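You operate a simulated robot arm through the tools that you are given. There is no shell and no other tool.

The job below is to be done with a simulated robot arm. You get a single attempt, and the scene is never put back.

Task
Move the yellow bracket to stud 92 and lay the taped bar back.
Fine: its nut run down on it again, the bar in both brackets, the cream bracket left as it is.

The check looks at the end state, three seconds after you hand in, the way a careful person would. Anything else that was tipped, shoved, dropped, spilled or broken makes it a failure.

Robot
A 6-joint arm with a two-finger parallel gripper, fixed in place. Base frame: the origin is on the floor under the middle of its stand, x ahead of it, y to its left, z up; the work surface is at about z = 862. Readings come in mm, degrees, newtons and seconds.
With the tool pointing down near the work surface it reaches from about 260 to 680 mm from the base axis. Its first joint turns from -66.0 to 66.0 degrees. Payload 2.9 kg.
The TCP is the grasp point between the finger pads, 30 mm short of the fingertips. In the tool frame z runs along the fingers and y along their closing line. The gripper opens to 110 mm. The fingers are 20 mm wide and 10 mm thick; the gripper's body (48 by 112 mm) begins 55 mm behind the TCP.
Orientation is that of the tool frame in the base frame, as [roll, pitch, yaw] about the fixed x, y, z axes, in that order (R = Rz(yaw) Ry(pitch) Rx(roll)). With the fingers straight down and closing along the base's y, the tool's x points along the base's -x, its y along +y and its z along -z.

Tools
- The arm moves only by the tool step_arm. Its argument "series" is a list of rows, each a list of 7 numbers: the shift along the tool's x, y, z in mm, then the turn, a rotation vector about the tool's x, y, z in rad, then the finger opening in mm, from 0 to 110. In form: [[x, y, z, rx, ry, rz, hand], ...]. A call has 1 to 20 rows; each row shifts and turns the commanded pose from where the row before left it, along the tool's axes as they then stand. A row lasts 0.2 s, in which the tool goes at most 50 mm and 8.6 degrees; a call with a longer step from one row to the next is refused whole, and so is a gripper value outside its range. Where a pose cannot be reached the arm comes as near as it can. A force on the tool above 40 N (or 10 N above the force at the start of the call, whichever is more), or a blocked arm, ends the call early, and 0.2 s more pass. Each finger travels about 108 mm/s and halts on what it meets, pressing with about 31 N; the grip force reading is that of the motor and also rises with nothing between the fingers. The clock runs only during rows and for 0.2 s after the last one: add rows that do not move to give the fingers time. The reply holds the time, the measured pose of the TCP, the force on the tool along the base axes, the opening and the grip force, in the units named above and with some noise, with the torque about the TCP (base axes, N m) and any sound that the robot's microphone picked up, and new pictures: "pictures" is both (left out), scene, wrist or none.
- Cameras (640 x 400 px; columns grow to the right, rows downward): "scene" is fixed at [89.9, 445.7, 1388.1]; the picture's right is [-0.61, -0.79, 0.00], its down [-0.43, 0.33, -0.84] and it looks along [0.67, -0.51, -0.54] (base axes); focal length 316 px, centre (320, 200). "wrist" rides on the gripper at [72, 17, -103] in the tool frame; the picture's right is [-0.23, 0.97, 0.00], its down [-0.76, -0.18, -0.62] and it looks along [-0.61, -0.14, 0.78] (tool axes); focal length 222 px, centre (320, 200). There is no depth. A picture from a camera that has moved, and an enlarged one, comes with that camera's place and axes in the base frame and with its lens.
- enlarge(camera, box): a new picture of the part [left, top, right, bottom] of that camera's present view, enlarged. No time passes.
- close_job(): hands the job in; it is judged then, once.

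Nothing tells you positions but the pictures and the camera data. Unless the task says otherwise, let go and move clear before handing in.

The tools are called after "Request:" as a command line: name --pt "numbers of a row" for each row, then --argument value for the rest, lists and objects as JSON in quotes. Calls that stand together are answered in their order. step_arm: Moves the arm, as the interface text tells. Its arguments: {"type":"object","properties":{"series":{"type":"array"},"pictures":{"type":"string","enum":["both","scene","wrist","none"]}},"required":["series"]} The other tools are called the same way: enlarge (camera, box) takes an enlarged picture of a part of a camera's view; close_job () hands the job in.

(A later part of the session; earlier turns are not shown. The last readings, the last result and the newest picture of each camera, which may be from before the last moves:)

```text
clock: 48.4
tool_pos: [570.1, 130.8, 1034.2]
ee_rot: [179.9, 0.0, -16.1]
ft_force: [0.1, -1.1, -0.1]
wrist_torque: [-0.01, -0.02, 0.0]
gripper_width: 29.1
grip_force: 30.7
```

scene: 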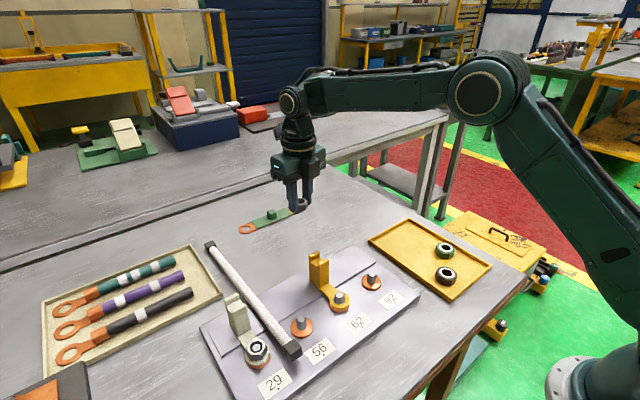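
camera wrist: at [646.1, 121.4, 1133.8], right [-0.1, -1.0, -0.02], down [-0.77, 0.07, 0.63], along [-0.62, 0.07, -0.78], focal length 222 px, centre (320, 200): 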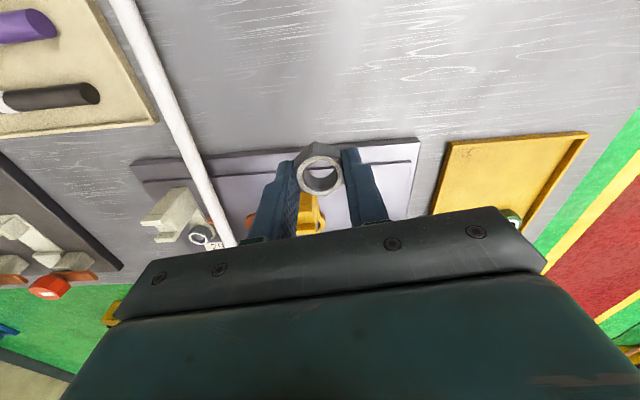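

The pose is level and reachable now. I'll lower the nut to near the table.

Request:
step_arm --pt "0 0 30 0 0 0 20" --pt "0 0 30 0 0 0 20" --pt "0 0 30 0 0 0 20" --pt "0 0 20 0 0 0 20" --pt "0 0 15 0 0 0 20" --pt "0 0 0 0 0 0 20" --pictures "both"

Request:
enlarge --camera "scene" --box '[240, 170, 380, 290]'

Request:
enlarge --camera "wrist" --box '[220, 60, 420, 220]'

```text
clock: 49.8
tool_pos: [570.1, 130.8, 907.4]
ee_rot: [-180.0, 0.0, -16.0]
ft_force: [0.5, 0.1, -0.6]
wrist_torque: [0.02, -0.01, 0.02]
gripper_width: 29.1
grip_force: 30.9
camera wrist: at [634.0, 94.7, 1009.6], right [-0.49, -0.87, 0.0], down [-0.68, 0.38, 0.62], along [-0.54, 0.3, -0.78], focal length 222 px, centre (320, 200)
```

scene: 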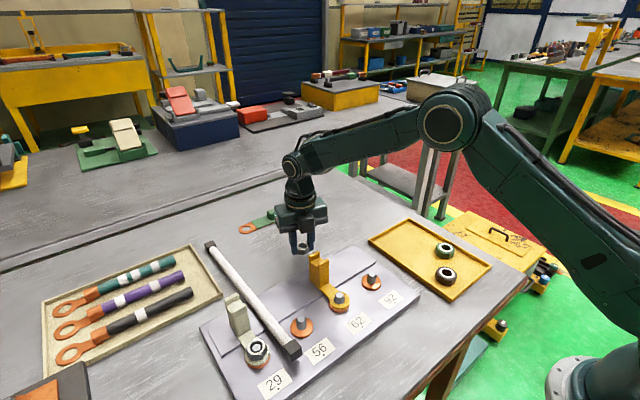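
wrist: 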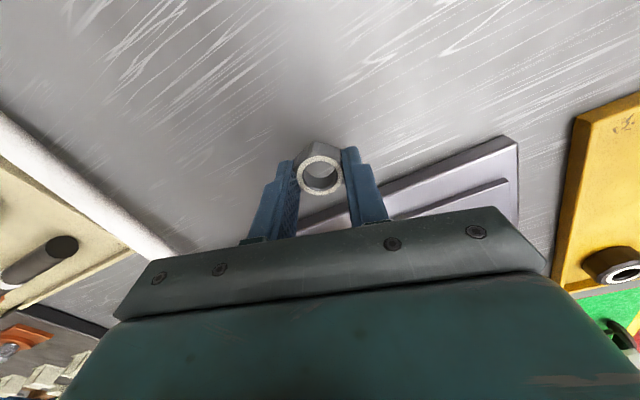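

```text
3.33 times, centred on (310, 230) of scene
camera zoom: at [89.9, 445.7, 1388.1], right [-0.61, -0.79, 0.0], down [-0.43, 0.33, -0.84], along [0.67, -0.51, -0.54], focal length 1055 px, centre (353, 100)
```

zoom: 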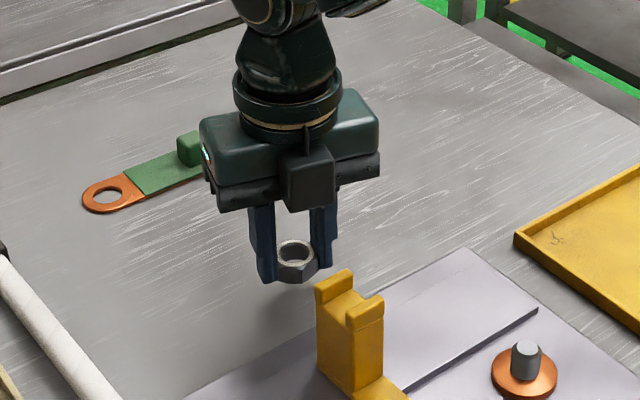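

```text
2.50 times, centred on (320, 140) of wrist
camera zoom: at [634.0, 94.7, 1009.6], right [-0.49, -0.87, 0.0], down [-0.68, 0.38, 0.62], along [-0.54, 0.3, -0.78], focal length 555 px, centre (320, 350)
```

zoom: 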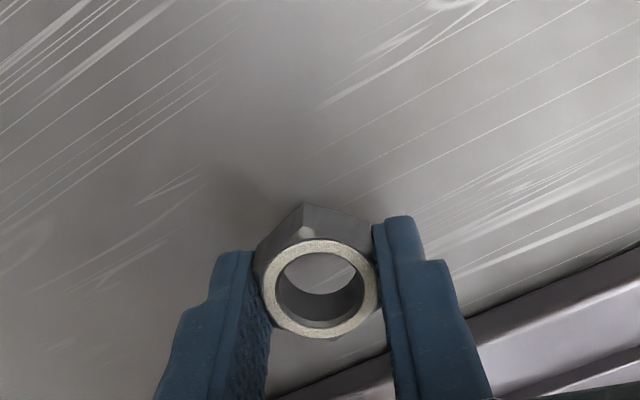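

The nut is about 12 mm above the table. I'll lower slowly to contact.

Request:
step_arm --pt "0 0 4 0 0 0 20" --pt "0 0 3 0 0 0 20" --pt "0 0 2 0 0 0 20" --pt "0 0 0 0 0 0 20" --pictures "none"

Request:
step_arm --pt "0 0 1 0 0 0 20" --pt "0 0 0 0 0 0 20" --pictures "none"

Request:
step_arm --pt "0 0 1 0 0 0 20" --pt "0 0 0 0 0 0 20" --pictures "none"

```text
clock: 50.8
tool_pos: [569.3, 128.9, 898.0]
ee_rot: [-180.0, 0.1, -16.1]
ft_force: [-0.6, 0.2, 0.1]
wrist_torque: [-0.02, -0.01, 0.01]
gripper_width: 29.4
grip_force: 30.7
```

```text
clock: 51.4
tool_pos: [569.1, 130.5, 898.0]
ee_rot: [180.0, -0.1, -16.1]
ft_force: [-0.3, 0.1, -0.5]
wrist_torque: [-0.02, -0.01, 0.01]
gripper_width: 29.2
grip_force: 31.1
```

```text
clock: 52.0
tool_pos: [568.7, 129.8, 897.7]
ee_rot: [-179.9, 0.0, -16.1]
ft_force: [-0.2, 0.2, -1.4]
wrist_torque: [0.01, -0.02, 0.03]
gripper_width: 29.1
grip_force: 31.3
```

Request:
step_arm --pt "0 0 1 0 0 0 20" --pt "0 0 0 0 0 0 20" --pictures "none"

Request:
step_arm --pt "0 0 0.7 0 0 0 20" --pt "0 0 0 0 0 0 20" --pictures "wrist"

Request:
enlarge --camera "scene" --box '[270, 210, 340, 270]'

```text
clock: 52.6
tool_pos: [570.2, 130.9, 895.7]
ee_rot: [-180.0, 0.0, -16.1]
ft_force: [0.0, 0.4, -0.7]
wrist_torque: [0.0, 0.02, -0.02]
gripper_width: 29.1
grip_force: 30.9
```

```text
clock: 53.2
tool_pos: [569.6, 130.5, 894.9]
ee_rot: [-180.0, -0.1, -16.2]
ft_force: [-0.5, 0.0, 0.4]
wrist_torque: [0.03, 0.0, 0.02]
gripper_width: 29.3
grip_force: 30.6
camera wrist: at [633.6, 94.8, 997.1], right [-0.49, -0.87, 0.0], down [-0.68, 0.38, 0.62], along [-0.54, 0.3, -0.78], focal length 222 px, centre (320, 200)
```

wrist: 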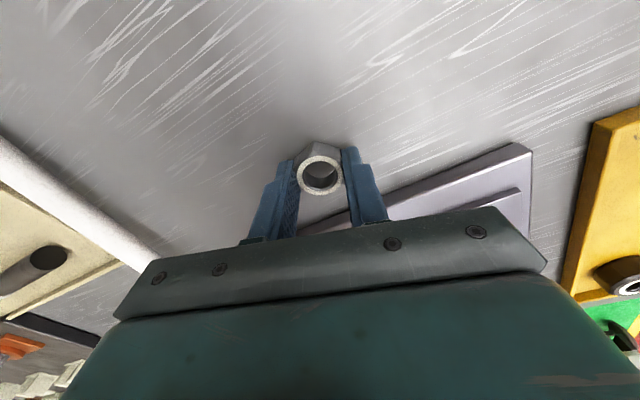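

```text
6.67 times, centred on (305, 240) of scene
camera zoom: at [89.9, 445.7, 1388.1], right [-0.61, -0.79, 0.0], down [-0.43, 0.33, -0.84], along [0.67, -0.51, -0.54], focal length 2110 px, centre (420, -67)
```

zoom: 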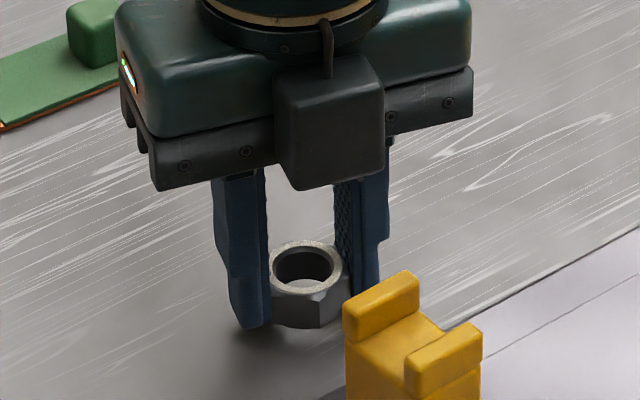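

Request:
step_arm --pt "0 0 0.8 0 0 0 20" --pt "0 0 0 0 0 0 20" --pictures "none"

Request:
step_arm --pt "0 0 0.7 0 0 0 20" --pt "0 0 0 0 0 0 20" --pictures "none"

```text
clock: 53.8
tool_pos: [569.3, 131.0, 894.2]
ee_rot: [-180.0, 0.0, -16.1]
ft_force: [0.4, -0.3, -1.1]
wrist_torque: [-0.01, 0.01, -0.02]
gripper_width: 29.2
grip_force: 31.0
```

```text
clock: 54.4
tool_pos: [568.4, 129.4, 894.0]
ee_rot: [-180.0, -0.1, -16.1]
ft_force: [-0.4, 0.8, -1.3]
wrist_torque: [-0.04, 0.01, -0.01]
gripper_width: 29.4
grip_force: 30.7
```

Request:
step_arm --pt "0 0 0.6 0 0 0 20" --pt "0 0 0 0 0 0 20" --pictures "none"

Request:
step_arm --pt "0 0 0.6 0 0 0 20" --pt "0 0 0 0 0 0 20" --pictures "both"

Request:
enlarge --camera "scene" --box '[270, 210, 340, 270]'

```text
clock: 55.0
tool_pos: [570.1, 130.3, 892.9]
ee_rot: [180.0, 0.0, -16.1]
ft_force: [-0.7, 0.4, -1.1]
wrist_torque: [0.01, 0.02, 0.02]
gripper_width: 29.3
grip_force: 30.6
```

```text
clock: 55.6
tool_pos: [569.1, 130.6, 893.6]
ee_rot: [180.0, 0.1, -16.0]
ft_force: [-0.4, 0.0, -0.4]
wrist_torque: [0.03, 0.01, 0.04]
gripper_width: 29.4
grip_force: 31.1
camera wrist: at [633.9, 95.2, 994.7], right [-0.49, -0.87, 0.0], down [-0.68, 0.38, 0.62], along [-0.54, 0.3, -0.78], focal length 222 px, centre (320, 200)
```

scene: 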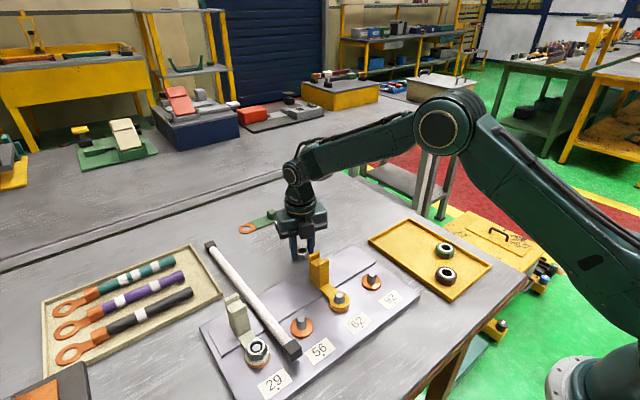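
wrist: 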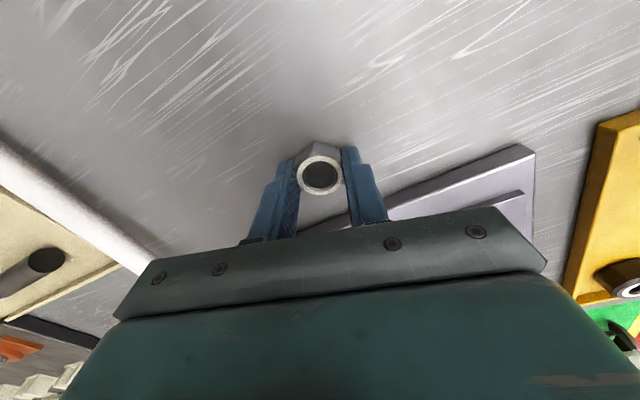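

```text
6.67 times, centred on (305, 240) of scene
camera zoom: at [89.9, 445.7, 1388.1], right [-0.61, -0.79, 0.0], down [-0.43, 0.33, -0.84], along [0.67, -0.51, -0.54], focal length 2110 px, centre (420, -67)
```

zoom: 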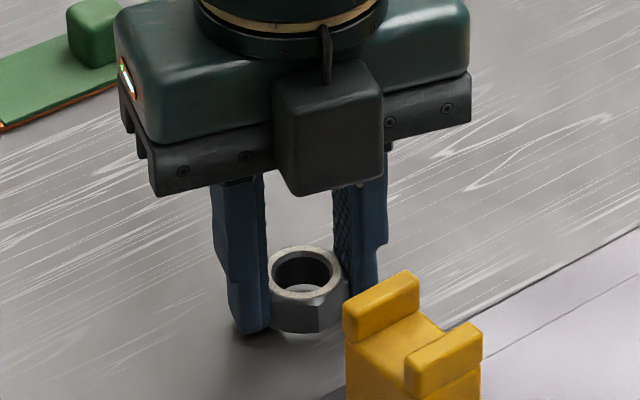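

Request:
step_arm --pt "0 0 0.6 0 0 0 20" --pt "0 0 0 0 0 0 20" --pictures "none"

Request:
step_arm --pt "0 0 0.6 0 0 0 20" --pt "0 0 0 0 0 0 20" --pictures "none"

```text
clock: 56.2
tool_pos: [569.8, 129.8, 891.4]
ee_rot: [180.0, 0.0, -16.1]
ft_force: [-0.5, 0.5, -1.2]
wrist_torque: [-0.02, 0.05, 0.0]
gripper_width: 29.3
grip_force: 30.9
```

```text
clock: 56.8
tool_pos: [569.2, 130.0, 890.9]
ee_rot: [180.0, 0.0, -16.2]
ft_force: [-0.1, -0.3, -0.7]
wrist_torque: [-0.03, 0.01, -0.01]
gripper_width: 29.4
grip_force: 30.9
```

Request:
step_arm --pt "0 0 0.6 0 0 0 20" --pt "0 0 0 0 0 0 20" --pictures "none"

Request:
step_arm --pt "0 0 0.6 0 0 0 20" --pt "0 0 0 0 0 0 20" --pictures "none"

Request:
enlarge --camera "scene" --box '[270, 210, 340, 270]'

```text
clock: 57.4
tool_pos: [569.8, 130.5, 889.9]
ee_rot: [-180.0, -0.1, -16.0]
ft_force: [0.3, 0.2, 0.1]
wrist_torque: [0.0, -0.03, -0.01]
gripper_width: 29.3
grip_force: 30.9
```

```text
clock: 58.0
tool_pos: [568.7, 129.8, 889.9]
ee_rot: [-179.9, -0.1, -16.3]
ft_force: [0.2, 0.1, 1.3]
wrist_torque: [-0.05, 0.01, 0.01]
gripper_width: 29.2
grip_force: 31.8
```

```text
6.67 times, centred on (305, 240) of scene
camera zoom: at [89.9, 445.6, 1388.2], right [-0.61, -0.79, 0.0], down [-0.43, 0.33, -0.84], along [0.67, -0.51, -0.54], focal length 2110 px, centre (420, -67)
```

zoom: 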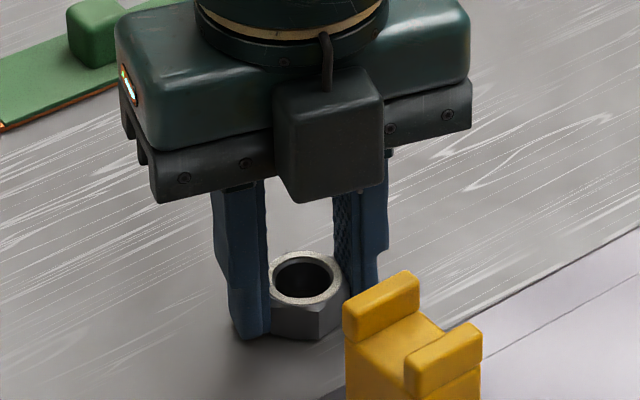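

Contact is registered, so I'll release the nut.

Request:
step_arm --pt "0 0 0 0 0 0 30.5" --pt "0 0 0 0 0 0 33" --pt "0 0 0 0 0 0 38" --pt "0 0 0 0 0 0 38" --pt "0 0 0 0 0 0 38" --pictures "both"

Request:
enlarge --camera "wrist" --box '[220, 60, 420, 220]'

Request:
enlarge --camera "scene" --box '[270, 210, 340, 270]'

```text
clock: 59.2
tool_pos: [569.1, 130.0, 890.1]
ee_rot: [-179.9, 0.0, -16.1]
ft_force: [-2.6, 2.1, 6.5]
wrist_torque: [-0.04, 0.13, -0.06]
gripper_width: 37.6
grip_force: 0.1
camera wrist: at [633.1, 95.4, 992.4], right [-0.49, -0.87, 0.0], down [-0.68, 0.38, 0.62], along [-0.54, 0.3, -0.78], focal length 222 px, centre (320, 200)
```

scene: 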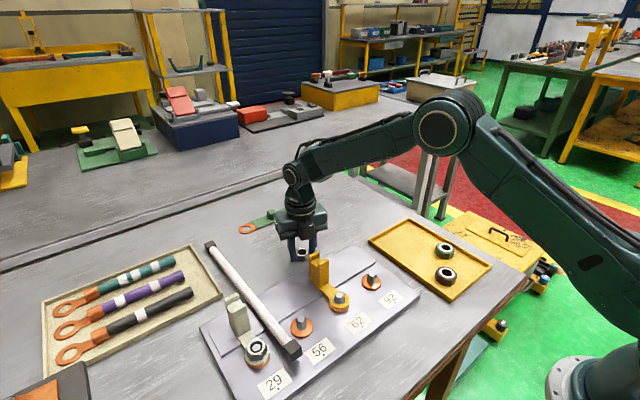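
wrist: 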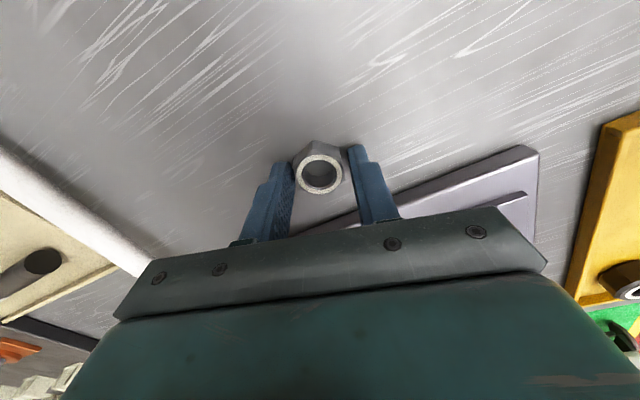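

```text
2.50 times, centred on (320, 140) of wrist
camera zoom: at [633.1, 95.4, 992.4], right [-0.49, -0.87, 0.0], down [-0.68, 0.38, 0.62], along [-0.54, 0.3, -0.78], focal length 555 px, centre (320, 350)
```

zoom: 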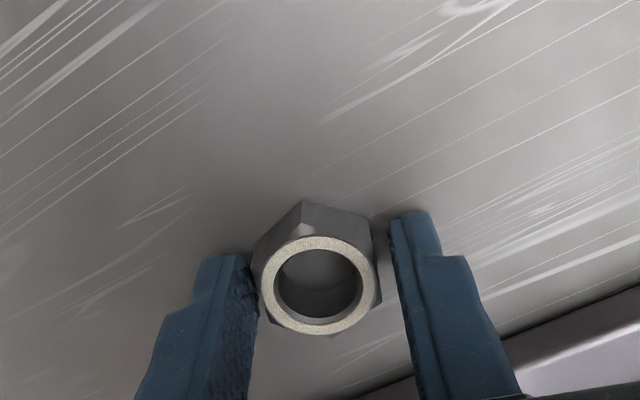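

```text
6.67 times, centred on (305, 240) of scene
camera zoom: at [89.8, 445.7, 1388.2], right [-0.61, -0.79, 0.0], down [-0.43, 0.33, -0.84], along [0.67, -0.51, -0.54], focal length 2110 px, centre (420, -67)
```

zoom: 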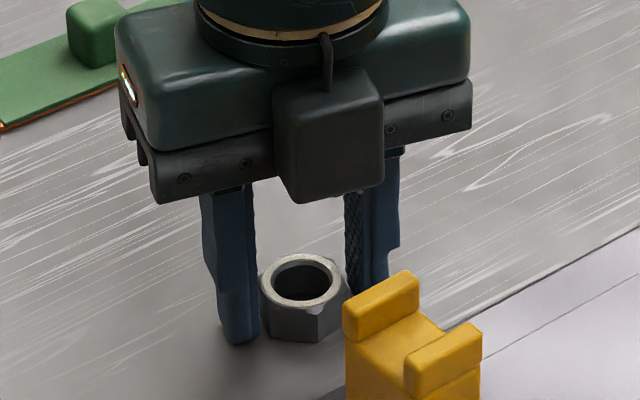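

The nut stands flat on the table at about (569, 130). I'll rise and turn the hand to close along x (yaw −90°), then go above the yellow bracket's upright.

Request:
step_arm --pt "0 0 -10 0 0 0 38" --pt "0 0 -30 0 0 0 38" --pt "0 0 -40 0 0 0 38" --pt "0 0 -40 0 0 0 60" --pt "0 0 -20 0 0 0 60" --pt "-36.2 -0.4 0 0 0 0 60" --pt "-36.2 -0.4 0 0 0 0 60" --pt "-36.1 -0.4 0 0 0 0 60" --pt "0 0 0 0 0 0.143 60" --pt "0 0 0 0 0 0.143 60" --pt "0 0 0 0 0 0.143 60" --pt "0 0 0 0 0 0.143 60" --pt "0 0 0 0 0 0.143 60" --pt "0 0 0 0 0 0.143 60" --pt "0 0 0 0 0 0.143 60" --pt "0 0 0 0 0 0.143 60" --pt "0 0 0 0 0 0.146 60" --pt "0 0 0 0 0 0 60" --pt "0 0 0 0 0 0 60" --pictures "both"

Request:
enlarge --camera "wrist" --box '[220, 60, 420, 230]'

Request:
enlarge --camera "scene" --box '[260, 190, 400, 320]'

```text
clock: 63.2
tool_pos: [464.7, 161.1, 1030.1]
ee_rot: [179.9, 0.0, -90.1]
ft_force: [0.2, -0.9, 0.3]
wrist_torque: [0.01, -0.02, 0.0]
gripper_width: 60.1
grip_force: 0.0
camera wrist: at [448.0, 90.4, 1132.0], right [-0.97, 0.23, 0.0], down [0.18, 0.76, 0.62], along [0.14, 0.61, -0.78], focal length 222 px, centre (320, 200)
```

scene: 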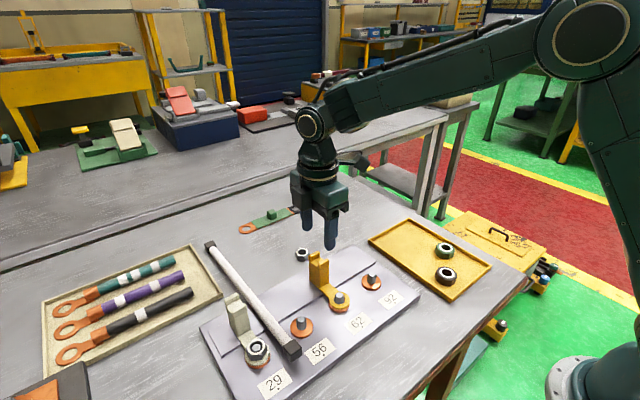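
wrist: 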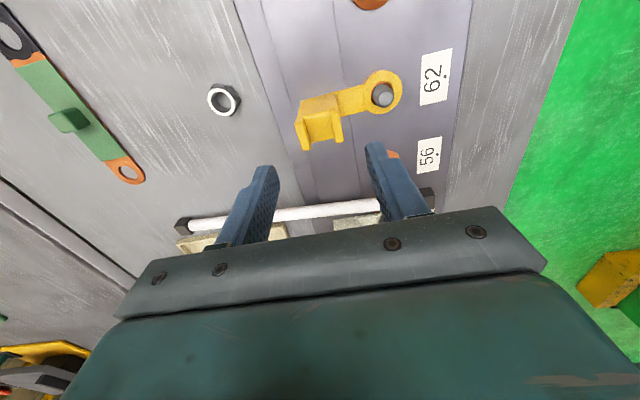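

```text
2.35 times, centred on (320, 145) of wrist
camera zoom: at [448.0, 90.4, 1132.0], right [-0.97, 0.23, 0.0], down [0.18, 0.76, 0.62], along [0.14, 0.61, -0.78], focal length 523 px, centre (320, 329)
```

zoom: 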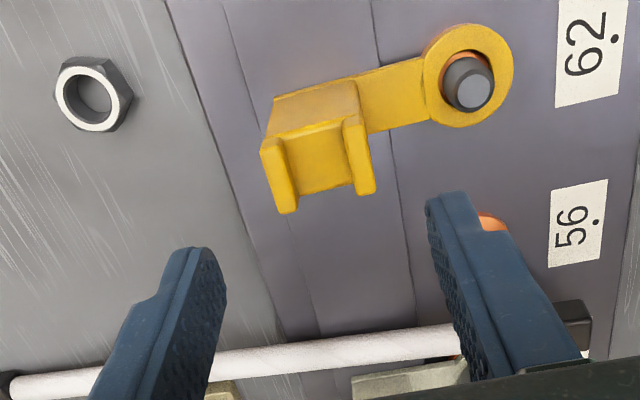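

```text
3.08 times, centred on (330, 255) of scene
camera zoom: at [89.9, 445.7, 1388.1], right [-0.61, -0.79, 0.0], down [-0.43, 0.33, -0.84], along [0.67, -0.51, -0.54], focal length 974 px, centre (289, 31)
```

zoom: 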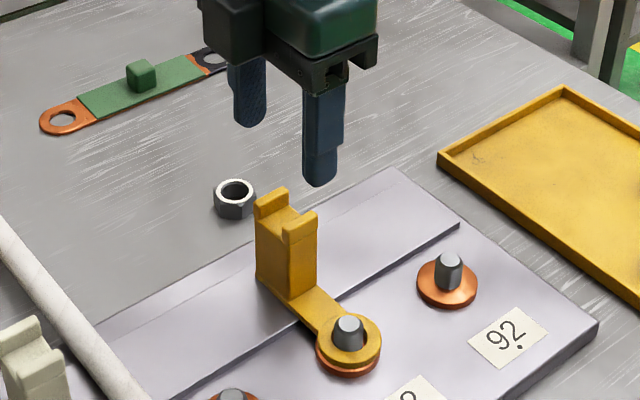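

The bracket ring has a generous hole around the stud. I'll centre on the upright (about 1 mm in each of x and y) and descend around it.

Request:
step_arm --pt "1 1 25 0 0 0 60" --pt "0 0 30 0 0 0 60" --pt "0 0 30 0 0 0 60" --pt "0 0 15 0 0 0 60" --pt "0 0 8 0 0 0 60" --pt "0 0 0 0 0 0 60" --pictures "both"

Request:
enlarge --camera "wrist" --box '[220, 60, 480, 230]'

Request:
enlarge --camera "scene" --box '[280, 200, 400, 320]'

```text
clock: 64.6
tool_pos: [464.7, 161.3, 920.6]
ee_rot: [180.0, 0.1, -90.1]
ft_force: [-0.9, -0.2, 0.8]
wrist_torque: [0.03, 0.0, -0.01]
gripper_width: 60.1
grip_force: 0.0
camera wrist: at [446.7, 89.8, 1024.0], right [-0.97, 0.23, 0.0], down [0.18, 0.76, 0.62], along [0.14, 0.61, -0.78], focal length 222 px, centre (320, 200)
```

scene: 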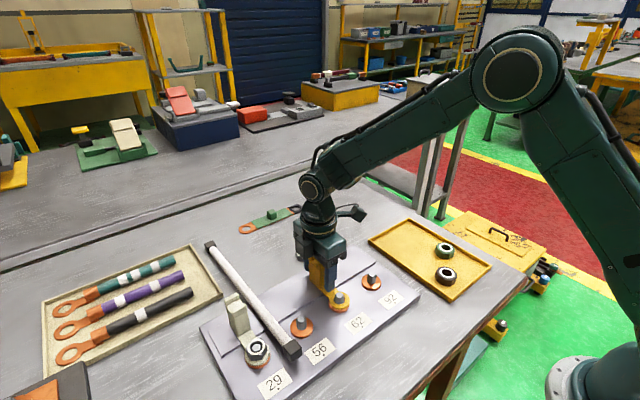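
wrist: 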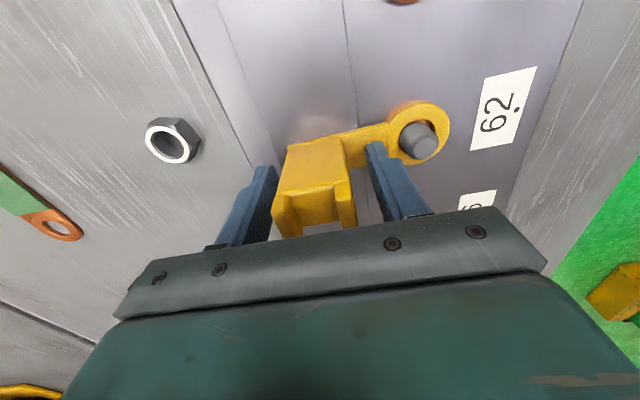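

```text
2.35 times, centred on (350, 145) of wrist
camera zoom: at [446.7, 89.8, 1024.0], right [-0.97, 0.23, 0.0], down [0.18, 0.76, 0.62], along [0.14, 0.61, -0.78], focal length 523 px, centre (249, 329)
```

zoom: 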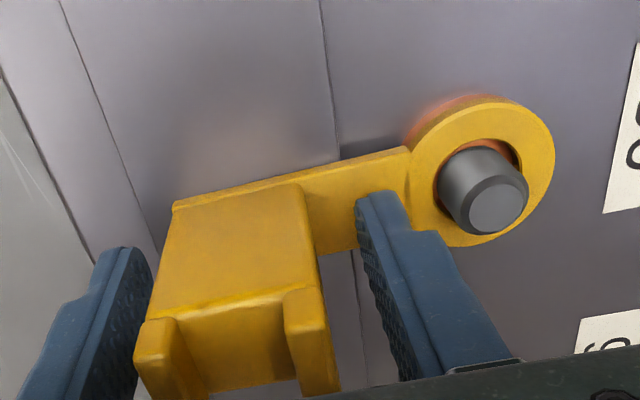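

```text
3.33 times, centred on (340, 260) of scene
camera zoom: at [89.9, 445.7, 1388.1], right [-0.61, -0.79, 0.0], down [-0.43, 0.33, -0.84], along [0.67, -0.51, -0.54], focal length 1055 px, centre (253, 0)
```

zoom: 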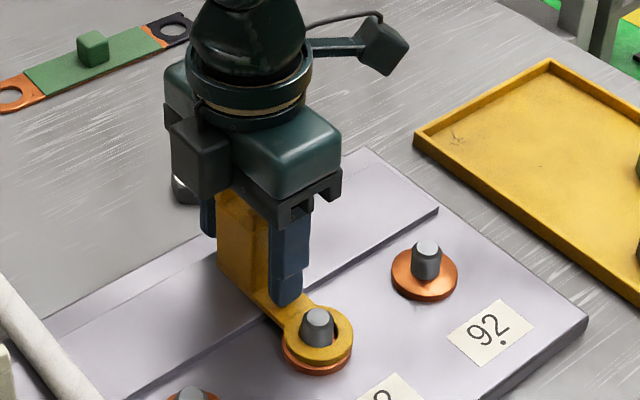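

The upright is centred within about 1 mm between the fingers. I'll nudge by 1 mm, close on it and lift slightly to check the hold.

Request:
step_arm --pt "0 -1 0 0 0 0 50" --pt "0 0 0 0 0 0 42" --pt "0 0 0 0 0 0 25" --pt "0 0 0 0 0 0 25" --pt "0 0 0 0 0 0 25" --pictures "none"

Request:
step_arm --pt "0 0 -1 0 0 0 25" --pt "0 0 -2 0 0 0 25" --pt "0 0 0 0 0 0 25" --pictures "both"

Request:
enlarge --camera "wrist" --box '[220, 60, 480, 230]'

Request:
enlarge --camera "scene" --box '[280, 200, 400, 320]'

```text
clock: 65.8
tool_pos: [465.7, 161.3, 921.4]
ee_rot: [179.9, 0.0, -90.0]
ft_force: [0.1, -0.9, 0.5]
wrist_torque: [0.03, 0.08, 0.0]
gripper_width: 38.1
grip_force: 31.3
```

```text
clock: 66.6
tool_pos: [466.1, 159.6, 925.7]
ee_rot: [-179.9, -0.2, -89.9]
ft_force: [0.4, 0.1, -1.3]
wrist_torque: [-0.02, -0.03, 0.01]
gripper_width: 37.6
grip_force: 31.2
camera wrist: at [448.3, 89.2, 1026.9], right [-0.97, 0.23, 0.0], down [0.18, 0.76, 0.62], along [0.14, 0.61, -0.78], focal length 222 px, centre (320, 200)
```

scene: 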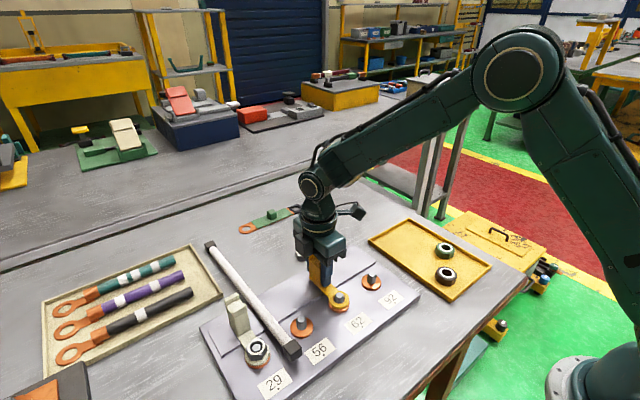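
wrist: 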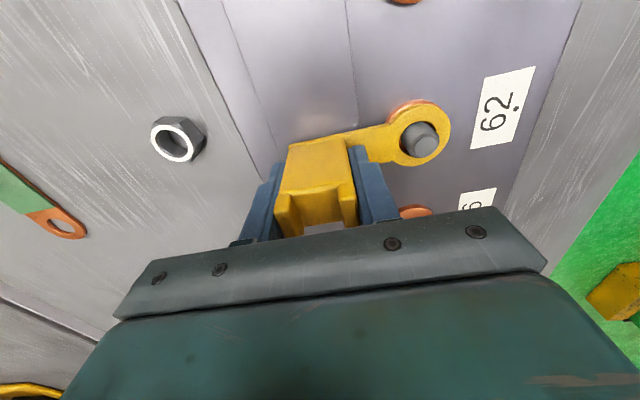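

```text
2.35 times, centred on (350, 145) of wrist
camera zoom: at [448.3, 89.2, 1026.9], right [-0.97, 0.23, 0.0], down [0.18, 0.76, 0.62], along [0.14, 0.61, -0.78], focal length 523 px, centre (249, 329)
```

zoom: 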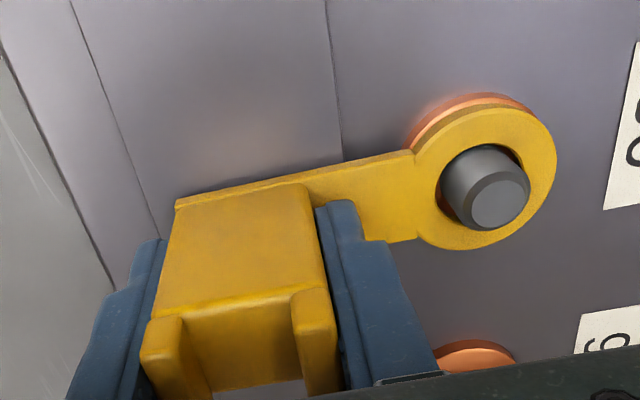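

```text
3.33 times, centred on (340, 260) of scene
camera zoom: at [89.9, 445.7, 1388.1], right [-0.61, -0.79, 0.0], down [-0.43, 0.33, -0.84], along [0.67, -0.51, -0.54], focal length 1055 px, centre (253, 0)
```

zoom: 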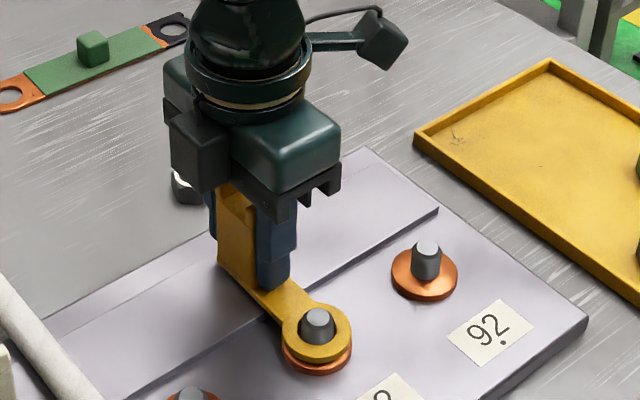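

The bracket is held securely (38 mm, about 1.5 N) and 3 mm up. I'll lift it over the stud and shift it 90 mm toward stud 92.

Request:
step_arm --pt "0 0 -6 0 0 0 25" --pt "0 0 -12 0 0 0 25" --pt "0 0 -14 0 0 0 25" --pt "10 0 0 0 0 0 25" --pt "20 0 0 0 0 0 25" --pt "20 0 0 0 0 0 25" --pt "20 0 0 0 0 0 25" --pt "20 0 0 0 0 0 25" --pt "0 0 0 0 0 0 25" --pt "0 0 0 0 0 0 25" --pictures "both"

Request:
enlarge --camera "wrist" --box '[220, 60, 480, 230]'

Request:
enlarge --camera "scene" --box '[300, 190, 420, 310]'

```text
clock: 68.8
tool_pos: [464.6, 71.5, 956.8]
ee_rot: [-180.0, -0.1, -90.0]
ft_force: [-0.5, -0.6, -0.9]
wrist_torque: [0.01, 0.02, -0.01]
gripper_width: 37.7
grip_force: 31.0
camera wrist: at [447.2, -0.2, 1059.9], right [-0.97, 0.23, 0.0], down [0.18, 0.76, 0.62], along [0.14, 0.61, -0.78], focal length 222 px, centre (320, 200)
```

scene: 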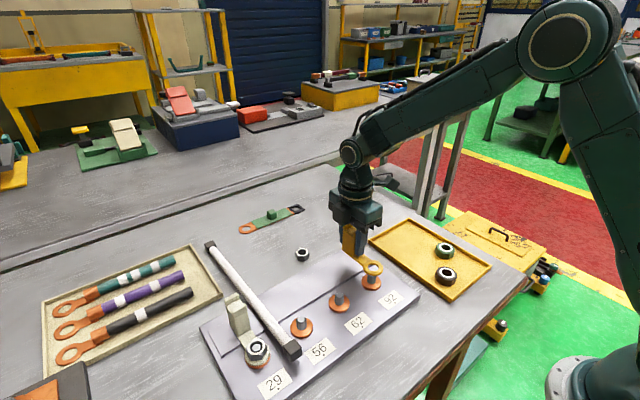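
wrist: 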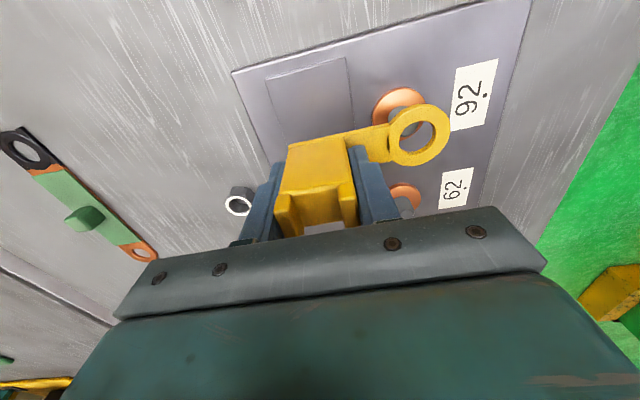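

```text
2.35 times, centred on (350, 145) of wrist
camera zoom: at [447.2, -0.2, 1059.9], right [-0.97, 0.23, 0.0], down [0.18, 0.76, 0.62], along [0.14, 0.61, -0.78], focal length 523 px, centre (249, 329)
```

zoom: 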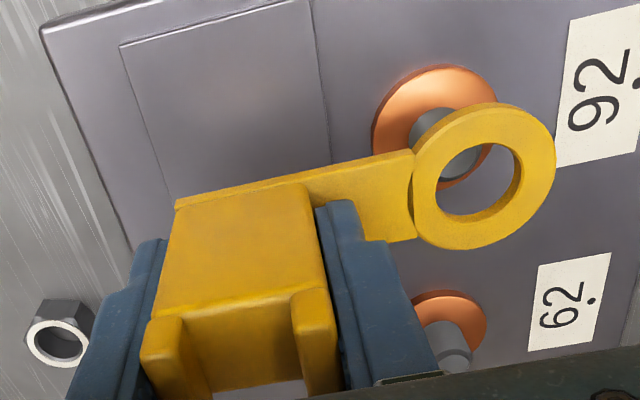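

```text
3.33 times, centred on (360, 250) of scene
camera zoom: at [89.9, 445.6, 1388.1], right [-0.61, -0.79, 0.0], down [-0.43, 0.33, -0.84], along [0.67, -0.51, -0.54], focal length 1055 px, centre (187, 33)
```

zoom: 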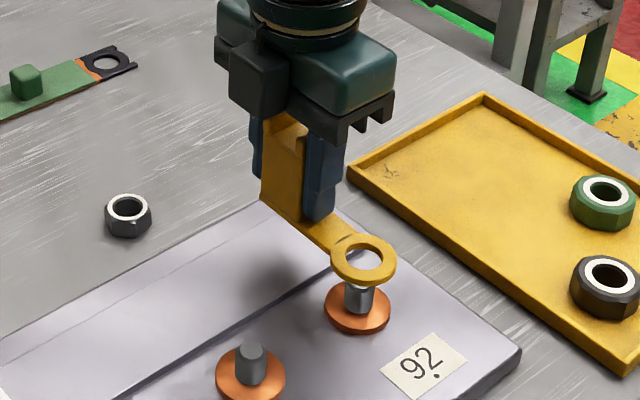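

The ring is about 1–2 mm from being concentric with stud 92, which is inside the hole's clearance. I'll nudge +0.8 mm in x and lower gradually.

Request:
step_arm --pt "0 -0.8 6 0 0 0 25" --pt "0 0 5 0 0 0 25" --pt "0 0 0 0 0 0 25" --pictures "both"

Request:
enlarge --camera "wrist" --box '[220, 60, 480, 230]'

Request:
enlarge --camera "scene" --box '[330, 230, 410, 310]'

```text
clock: 69.6
tool_pos: [466.7, 70.8, 947.1]
ee_rot: [180.0, 0.0, -90.1]
ft_force: [-0.1, 0.2, -0.7]
wrist_torque: [0.01, -0.04, 0.01]
gripper_width: 37.6
grip_force: 30.8
camera wrist: at [448.5, -0.6, 1048.2], right [-0.97, 0.23, 0.0], down [0.18, 0.76, 0.62], along [0.14, 0.61, -0.78], focal length 222 px, centre (320, 200)
```

scene: 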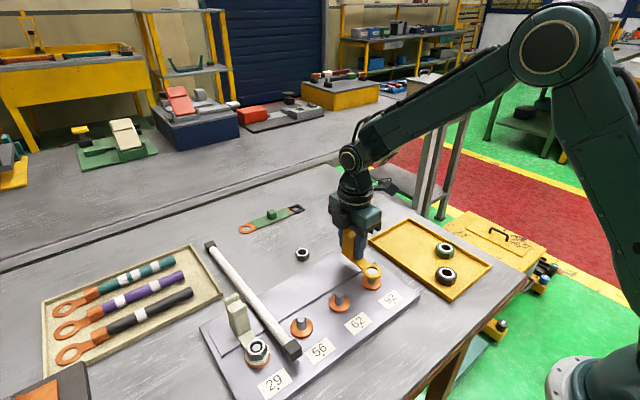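
wrist: 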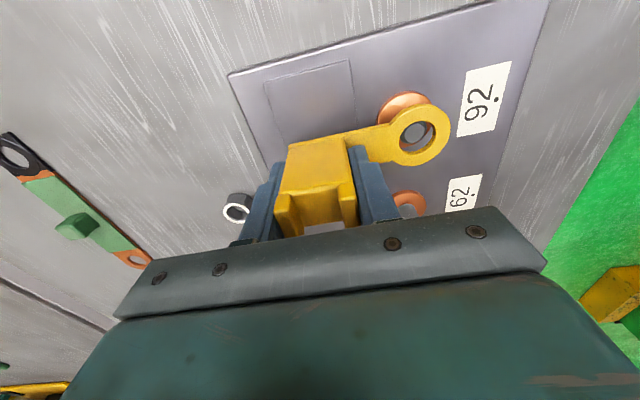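

```text
2.35 times, centred on (350, 145) of wrist
camera zoom: at [448.5, -0.6, 1048.2], right [-0.97, 0.23, 0.0], down [0.18, 0.76, 0.62], along [0.14, 0.61, -0.78], focal length 523 px, centre (249, 329)
```

zoom: 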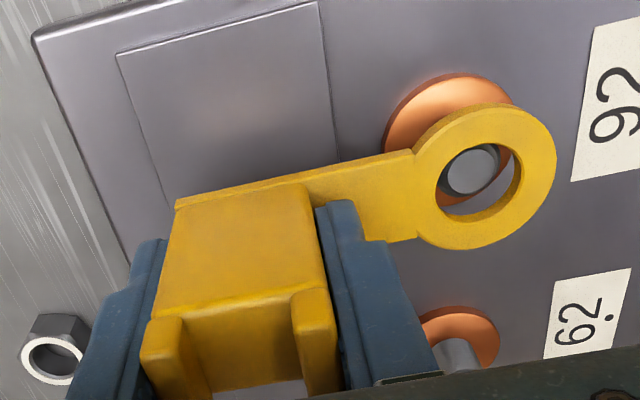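

```text
5.00 times, centred on (370, 270) of scene
camera zoom: at [89.9, 445.7, 1388.1], right [-0.61, -0.79, 0.0], down [-0.43, 0.33, -0.84], along [0.67, -0.51, -0.54], focal length 1582 px, centre (70, -150)
```

zoom: 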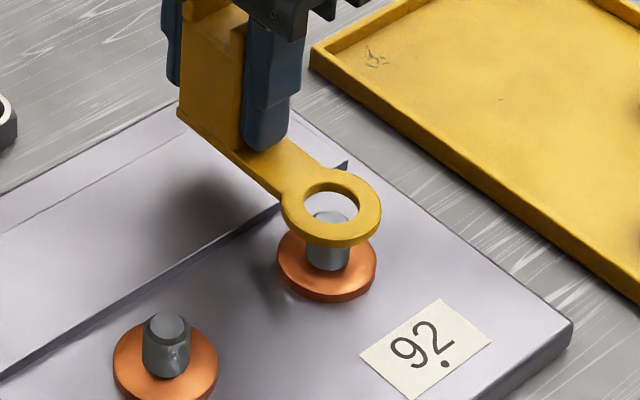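

The stud tip shows inside the ring. Both views say the ring is about 1 mm short in +x, so I'll add a small correction and lower onto the stud.

Request:
step_arm --pt "-0.3 -0.7 0 0 0 0 25" --pt "0 0 3 0 0 0 25" --pt "0 0 3 0 0 0 25" --pt "0 0 3 0 0 0 25" --pt "0 0 0 0 0 0 25" --pictures "both"

Request:
enlarge --camera "wrist" --box '[220, 60, 480, 230]'

Request:
enlarge --camera "scene" --box '[330, 230, 410, 310]'

```text
clock: 70.8
tool_pos: [466.7, 71.9, 935.9]
ee_rot: [179.9, -0.1, -89.9]
ft_force: [0.4, -0.1, -0.9]
wrist_torque: [-0.02, -0.02, -0.01]
gripper_width: 37.6
grip_force: 31.1
camera wrist: at [449.7, 0.5, 1039.2], right [-0.97, 0.23, 0.0], down [0.18, 0.76, 0.62], along [0.14, 0.61, -0.78], focal length 222 px, centre (320, 200)
```

scene: 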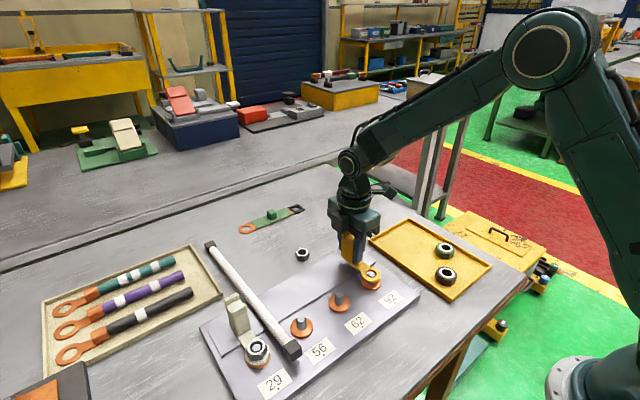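
wrist: 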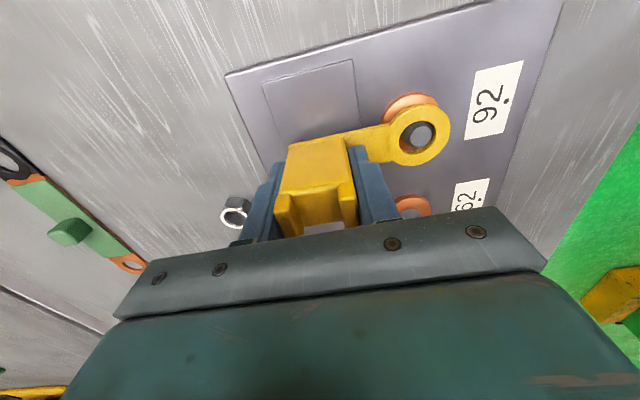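

```text
2.35 times, centred on (350, 145) of wrist
camera zoom: at [449.7, 0.5, 1039.2], right [-0.97, 0.23, 0.0], down [0.18, 0.76, 0.62], along [0.14, 0.61, -0.78], focal length 523 px, centre (249, 329)
```

zoom: 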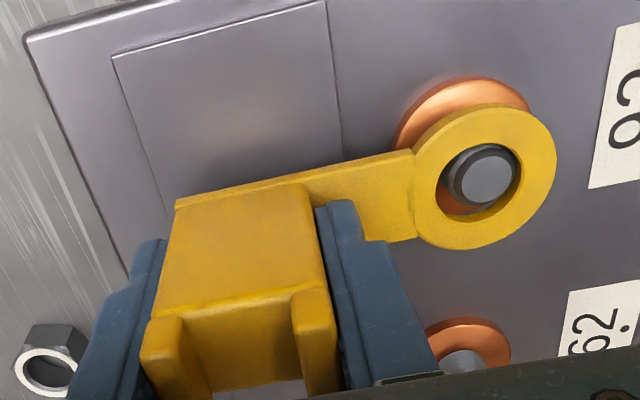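

```text
5.00 times, centred on (370, 270) of scene
camera zoom: at [89.9, 445.7, 1388.1], right [-0.61, -0.79, 0.0], down [-0.43, 0.33, -0.84], along [0.67, -0.51, -0.54], focal length 1582 px, centre (70, -150)
```

zoom: 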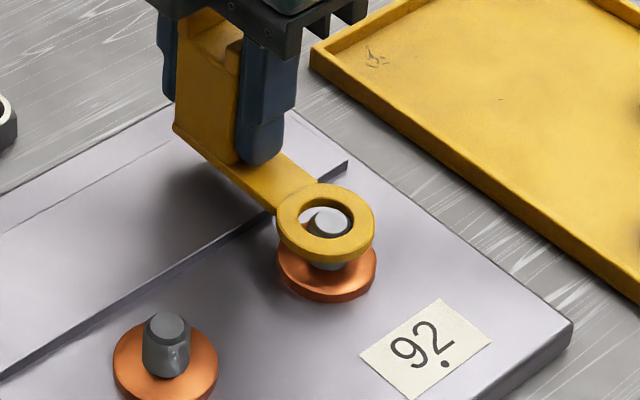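

Request:
enlarge --camera "wrist" --box '[380, 90, 460, 170]'

Request:
enlarge --camera "scene" --box '[350, 260, 390, 295]'

```text
5.00 times, centred on (420, 130) of wrist
camera zoom: at [449.7, 0.5, 1039.2], right [-0.97, 0.23, 0.0], down [0.18, 0.76, 0.62], along [0.14, 0.61, -0.78], focal length 1111 px, centre (-180, 550)
```

zoom: 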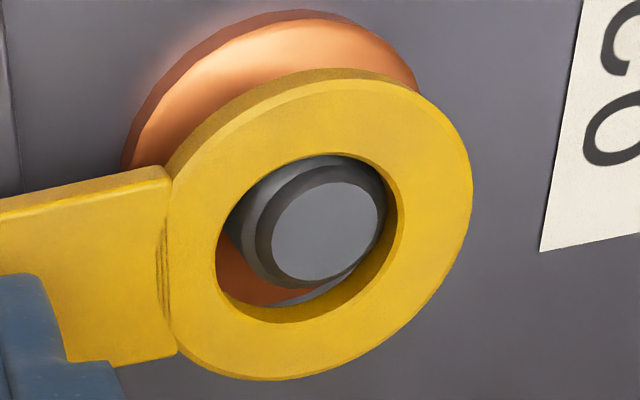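

```text
11.43 times, centred on (370, 278) of scene
camera zoom: at [89.9, 445.7, 1388.1], right [-0.61, -0.79, 0.0], down [-0.43, 0.33, -0.84], along [0.67, -0.51, -0.54], focal length 3617 px, centre (-251, -686)
```

zoom: 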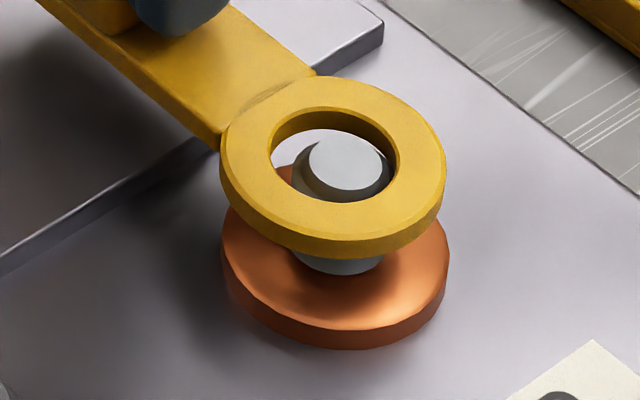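

The precise view shows the ring is about 2 mm too far in +x, so the earlier estimate was biased by the ring's thickness. I'll shift back −2 mm in x and −0.3 mm in y, then re-check.

Request:
step_arm --pt "0.3 2.0 0 0 0 0 25" --pt "0 0 0 0 0 0 25" --pictures "wrist"

Request:
enlarge --camera "wrist" --box '[380, 90, 460, 170]'

Request:
enlarge --camera "scene" --box '[350, 260, 390, 295]'

```text
clock: 71.4
tool_pos: [464.5, 71.1, 936.5]
ee_rot: [-180.0, 0.0, -90.0]
ft_force: [-1.0, 0.5, -0.5]
wrist_torque: [0.01, 0.01, -0.01]
gripper_width: 37.9
grip_force: 31.0
camera wrist: at [447.5, -0.4, 1038.7], right [-0.97, 0.23, 0.0], down [0.18, 0.76, 0.62], along [0.14, 0.61, -0.78], focal length 222 px, centre (320, 200)
```

wrist: 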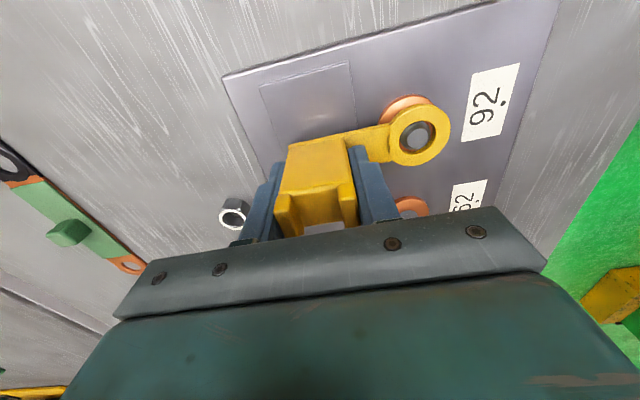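

```text
5.00 times, centred on (420, 130) of wrist
camera zoom: at [447.5, -0.4, 1038.7], right [-0.97, 0.23, 0.0], down [0.18, 0.76, 0.62], along [0.14, 0.61, -0.78], focal length 1111 px, centre (-180, 550)
```

zoom: 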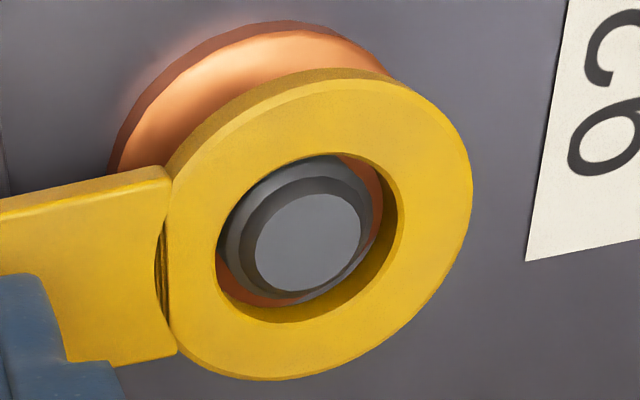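

```text
11.43 times, centred on (370, 278) of scene
camera zoom: at [89.9, 445.7, 1388.1], right [-0.61, -0.79, 0.0], down [-0.43, 0.33, -0.84], along [0.67, -0.51, -0.54], focal length 3617 px, centre (-251, -686)
```

zoom: 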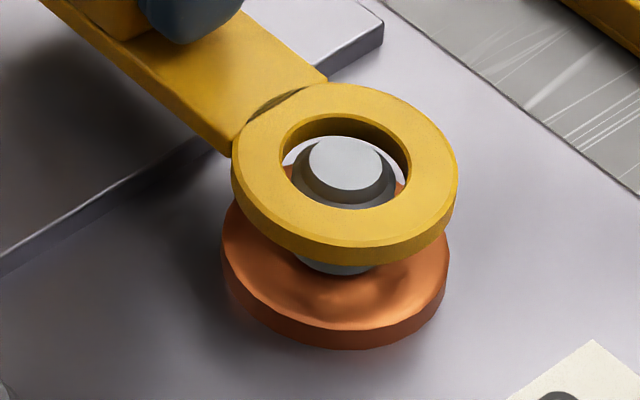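

Now the ring is concentric with the stud in both views. I'll lower the rest of the way, slowing near the seat.

Request:
step_arm --pt "0 0 3 0 0 0 25" --pt "0 0 3 0 0 0 25" --pt "0 0 3 0 0 0 25" --pt "0 0 3 0 0 0 25" --pt "0 0 0 0 0 0 25" --pictures "none"

Request:
step_arm --pt "0 0 1 0 0 0 25" --pt "0 0 1 0 0 0 25" --pt "0 0 0 0 0 0 25" --pictures "none"

Request:
step_arm --pt "0 0 0.7 0 0 0 25" --pt "0 0 0 0 0 0 25" --pictures "wrist"

Request:
enlarge --camera "scene" --box '[330, 230, 410, 310]'

```text
clock: 72.6
tool_pos: [466.1, 70.3, 923.4]
ee_rot: [-180.0, 0.0, -90.0]
ft_force: [-0.6, -0.7, -0.3]
wrist_torque: [0.0, 0.0, 0.0]
gripper_width: 37.7
grip_force: 30.7
```

```text
clock: 73.4
tool_pos: [466.2, 71.1, 921.7]
ee_rot: [180.0, -0.1, -90.0]
ft_force: [-0.5, 0.0, -0.4]
wrist_torque: [0.01, 0.03, -0.04]
gripper_width: 37.9
grip_force: 31.0
```

```text
clock: 74.0
tool_pos: [465.6, 70.7, 922.6]
ee_rot: [180.0, 0.0, -90.0]
ft_force: [0.1, 0.3, -0.5]
wrist_torque: [0.0, 0.02, 0.01]
gripper_width: 37.6
grip_force: 31.3
camera wrist: at [447.1, -0.7, 1024.7], right [-0.97, 0.23, 0.0], down [0.18, 0.76, 0.62], along [0.14, 0.61, -0.78], focal length 222 px, centre (320, 200)
```

wrist: 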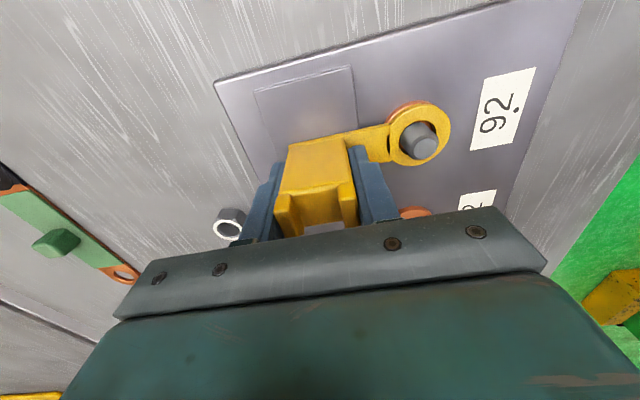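

```text
5.00 times, centred on (370, 270) of scene
camera zoom: at [89.9, 445.7, 1388.1], right [-0.61, -0.79, 0.0], down [-0.43, 0.33, -0.84], along [0.67, -0.51, -0.54], focal length 1582 px, centre (70, -150)
```

zoom: 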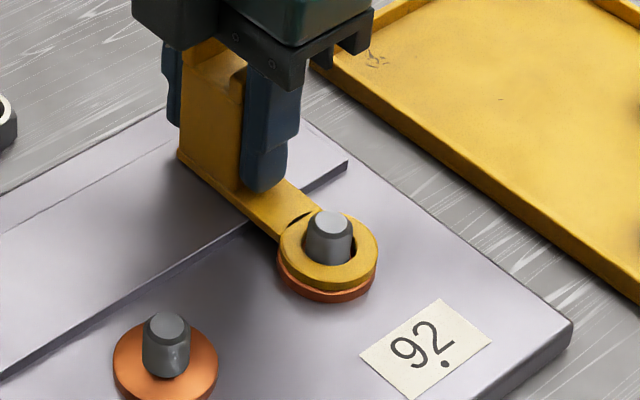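

Nearly seated. I'll lower in half-millimetre steps until contact.

Request:
step_arm --pt "0 0 0.6 0 0 0 25" --pt "0 0 0 0 0 0 25" --pictures "none"

Request:
step_arm --pt "0 0 0.6 0 0 0 25" --pt "0 0 0 0 0 0 25" --pictures "none"

```text
clock: 74.6
tool_pos: [465.7, 71.1, 921.8]
ee_rot: [-179.9, 0.0, -90.0]
ft_force: [-1.7, -0.1, 4.3]
wrist_torque: [0.06, 0.34, 0.06]
gripper_width: 37.7
grip_force: 31.2
```

```text
clock: 75.2
tool_pos: [464.9, 72.7, 922.4]
ee_rot: [-179.9, 0.0, -90.1]
ft_force: [-1.9, -1.1, 8.8]
wrist_torque: [0.14, 0.64, 0.03]
gripper_width: 38.1
grip_force: 31.1
```

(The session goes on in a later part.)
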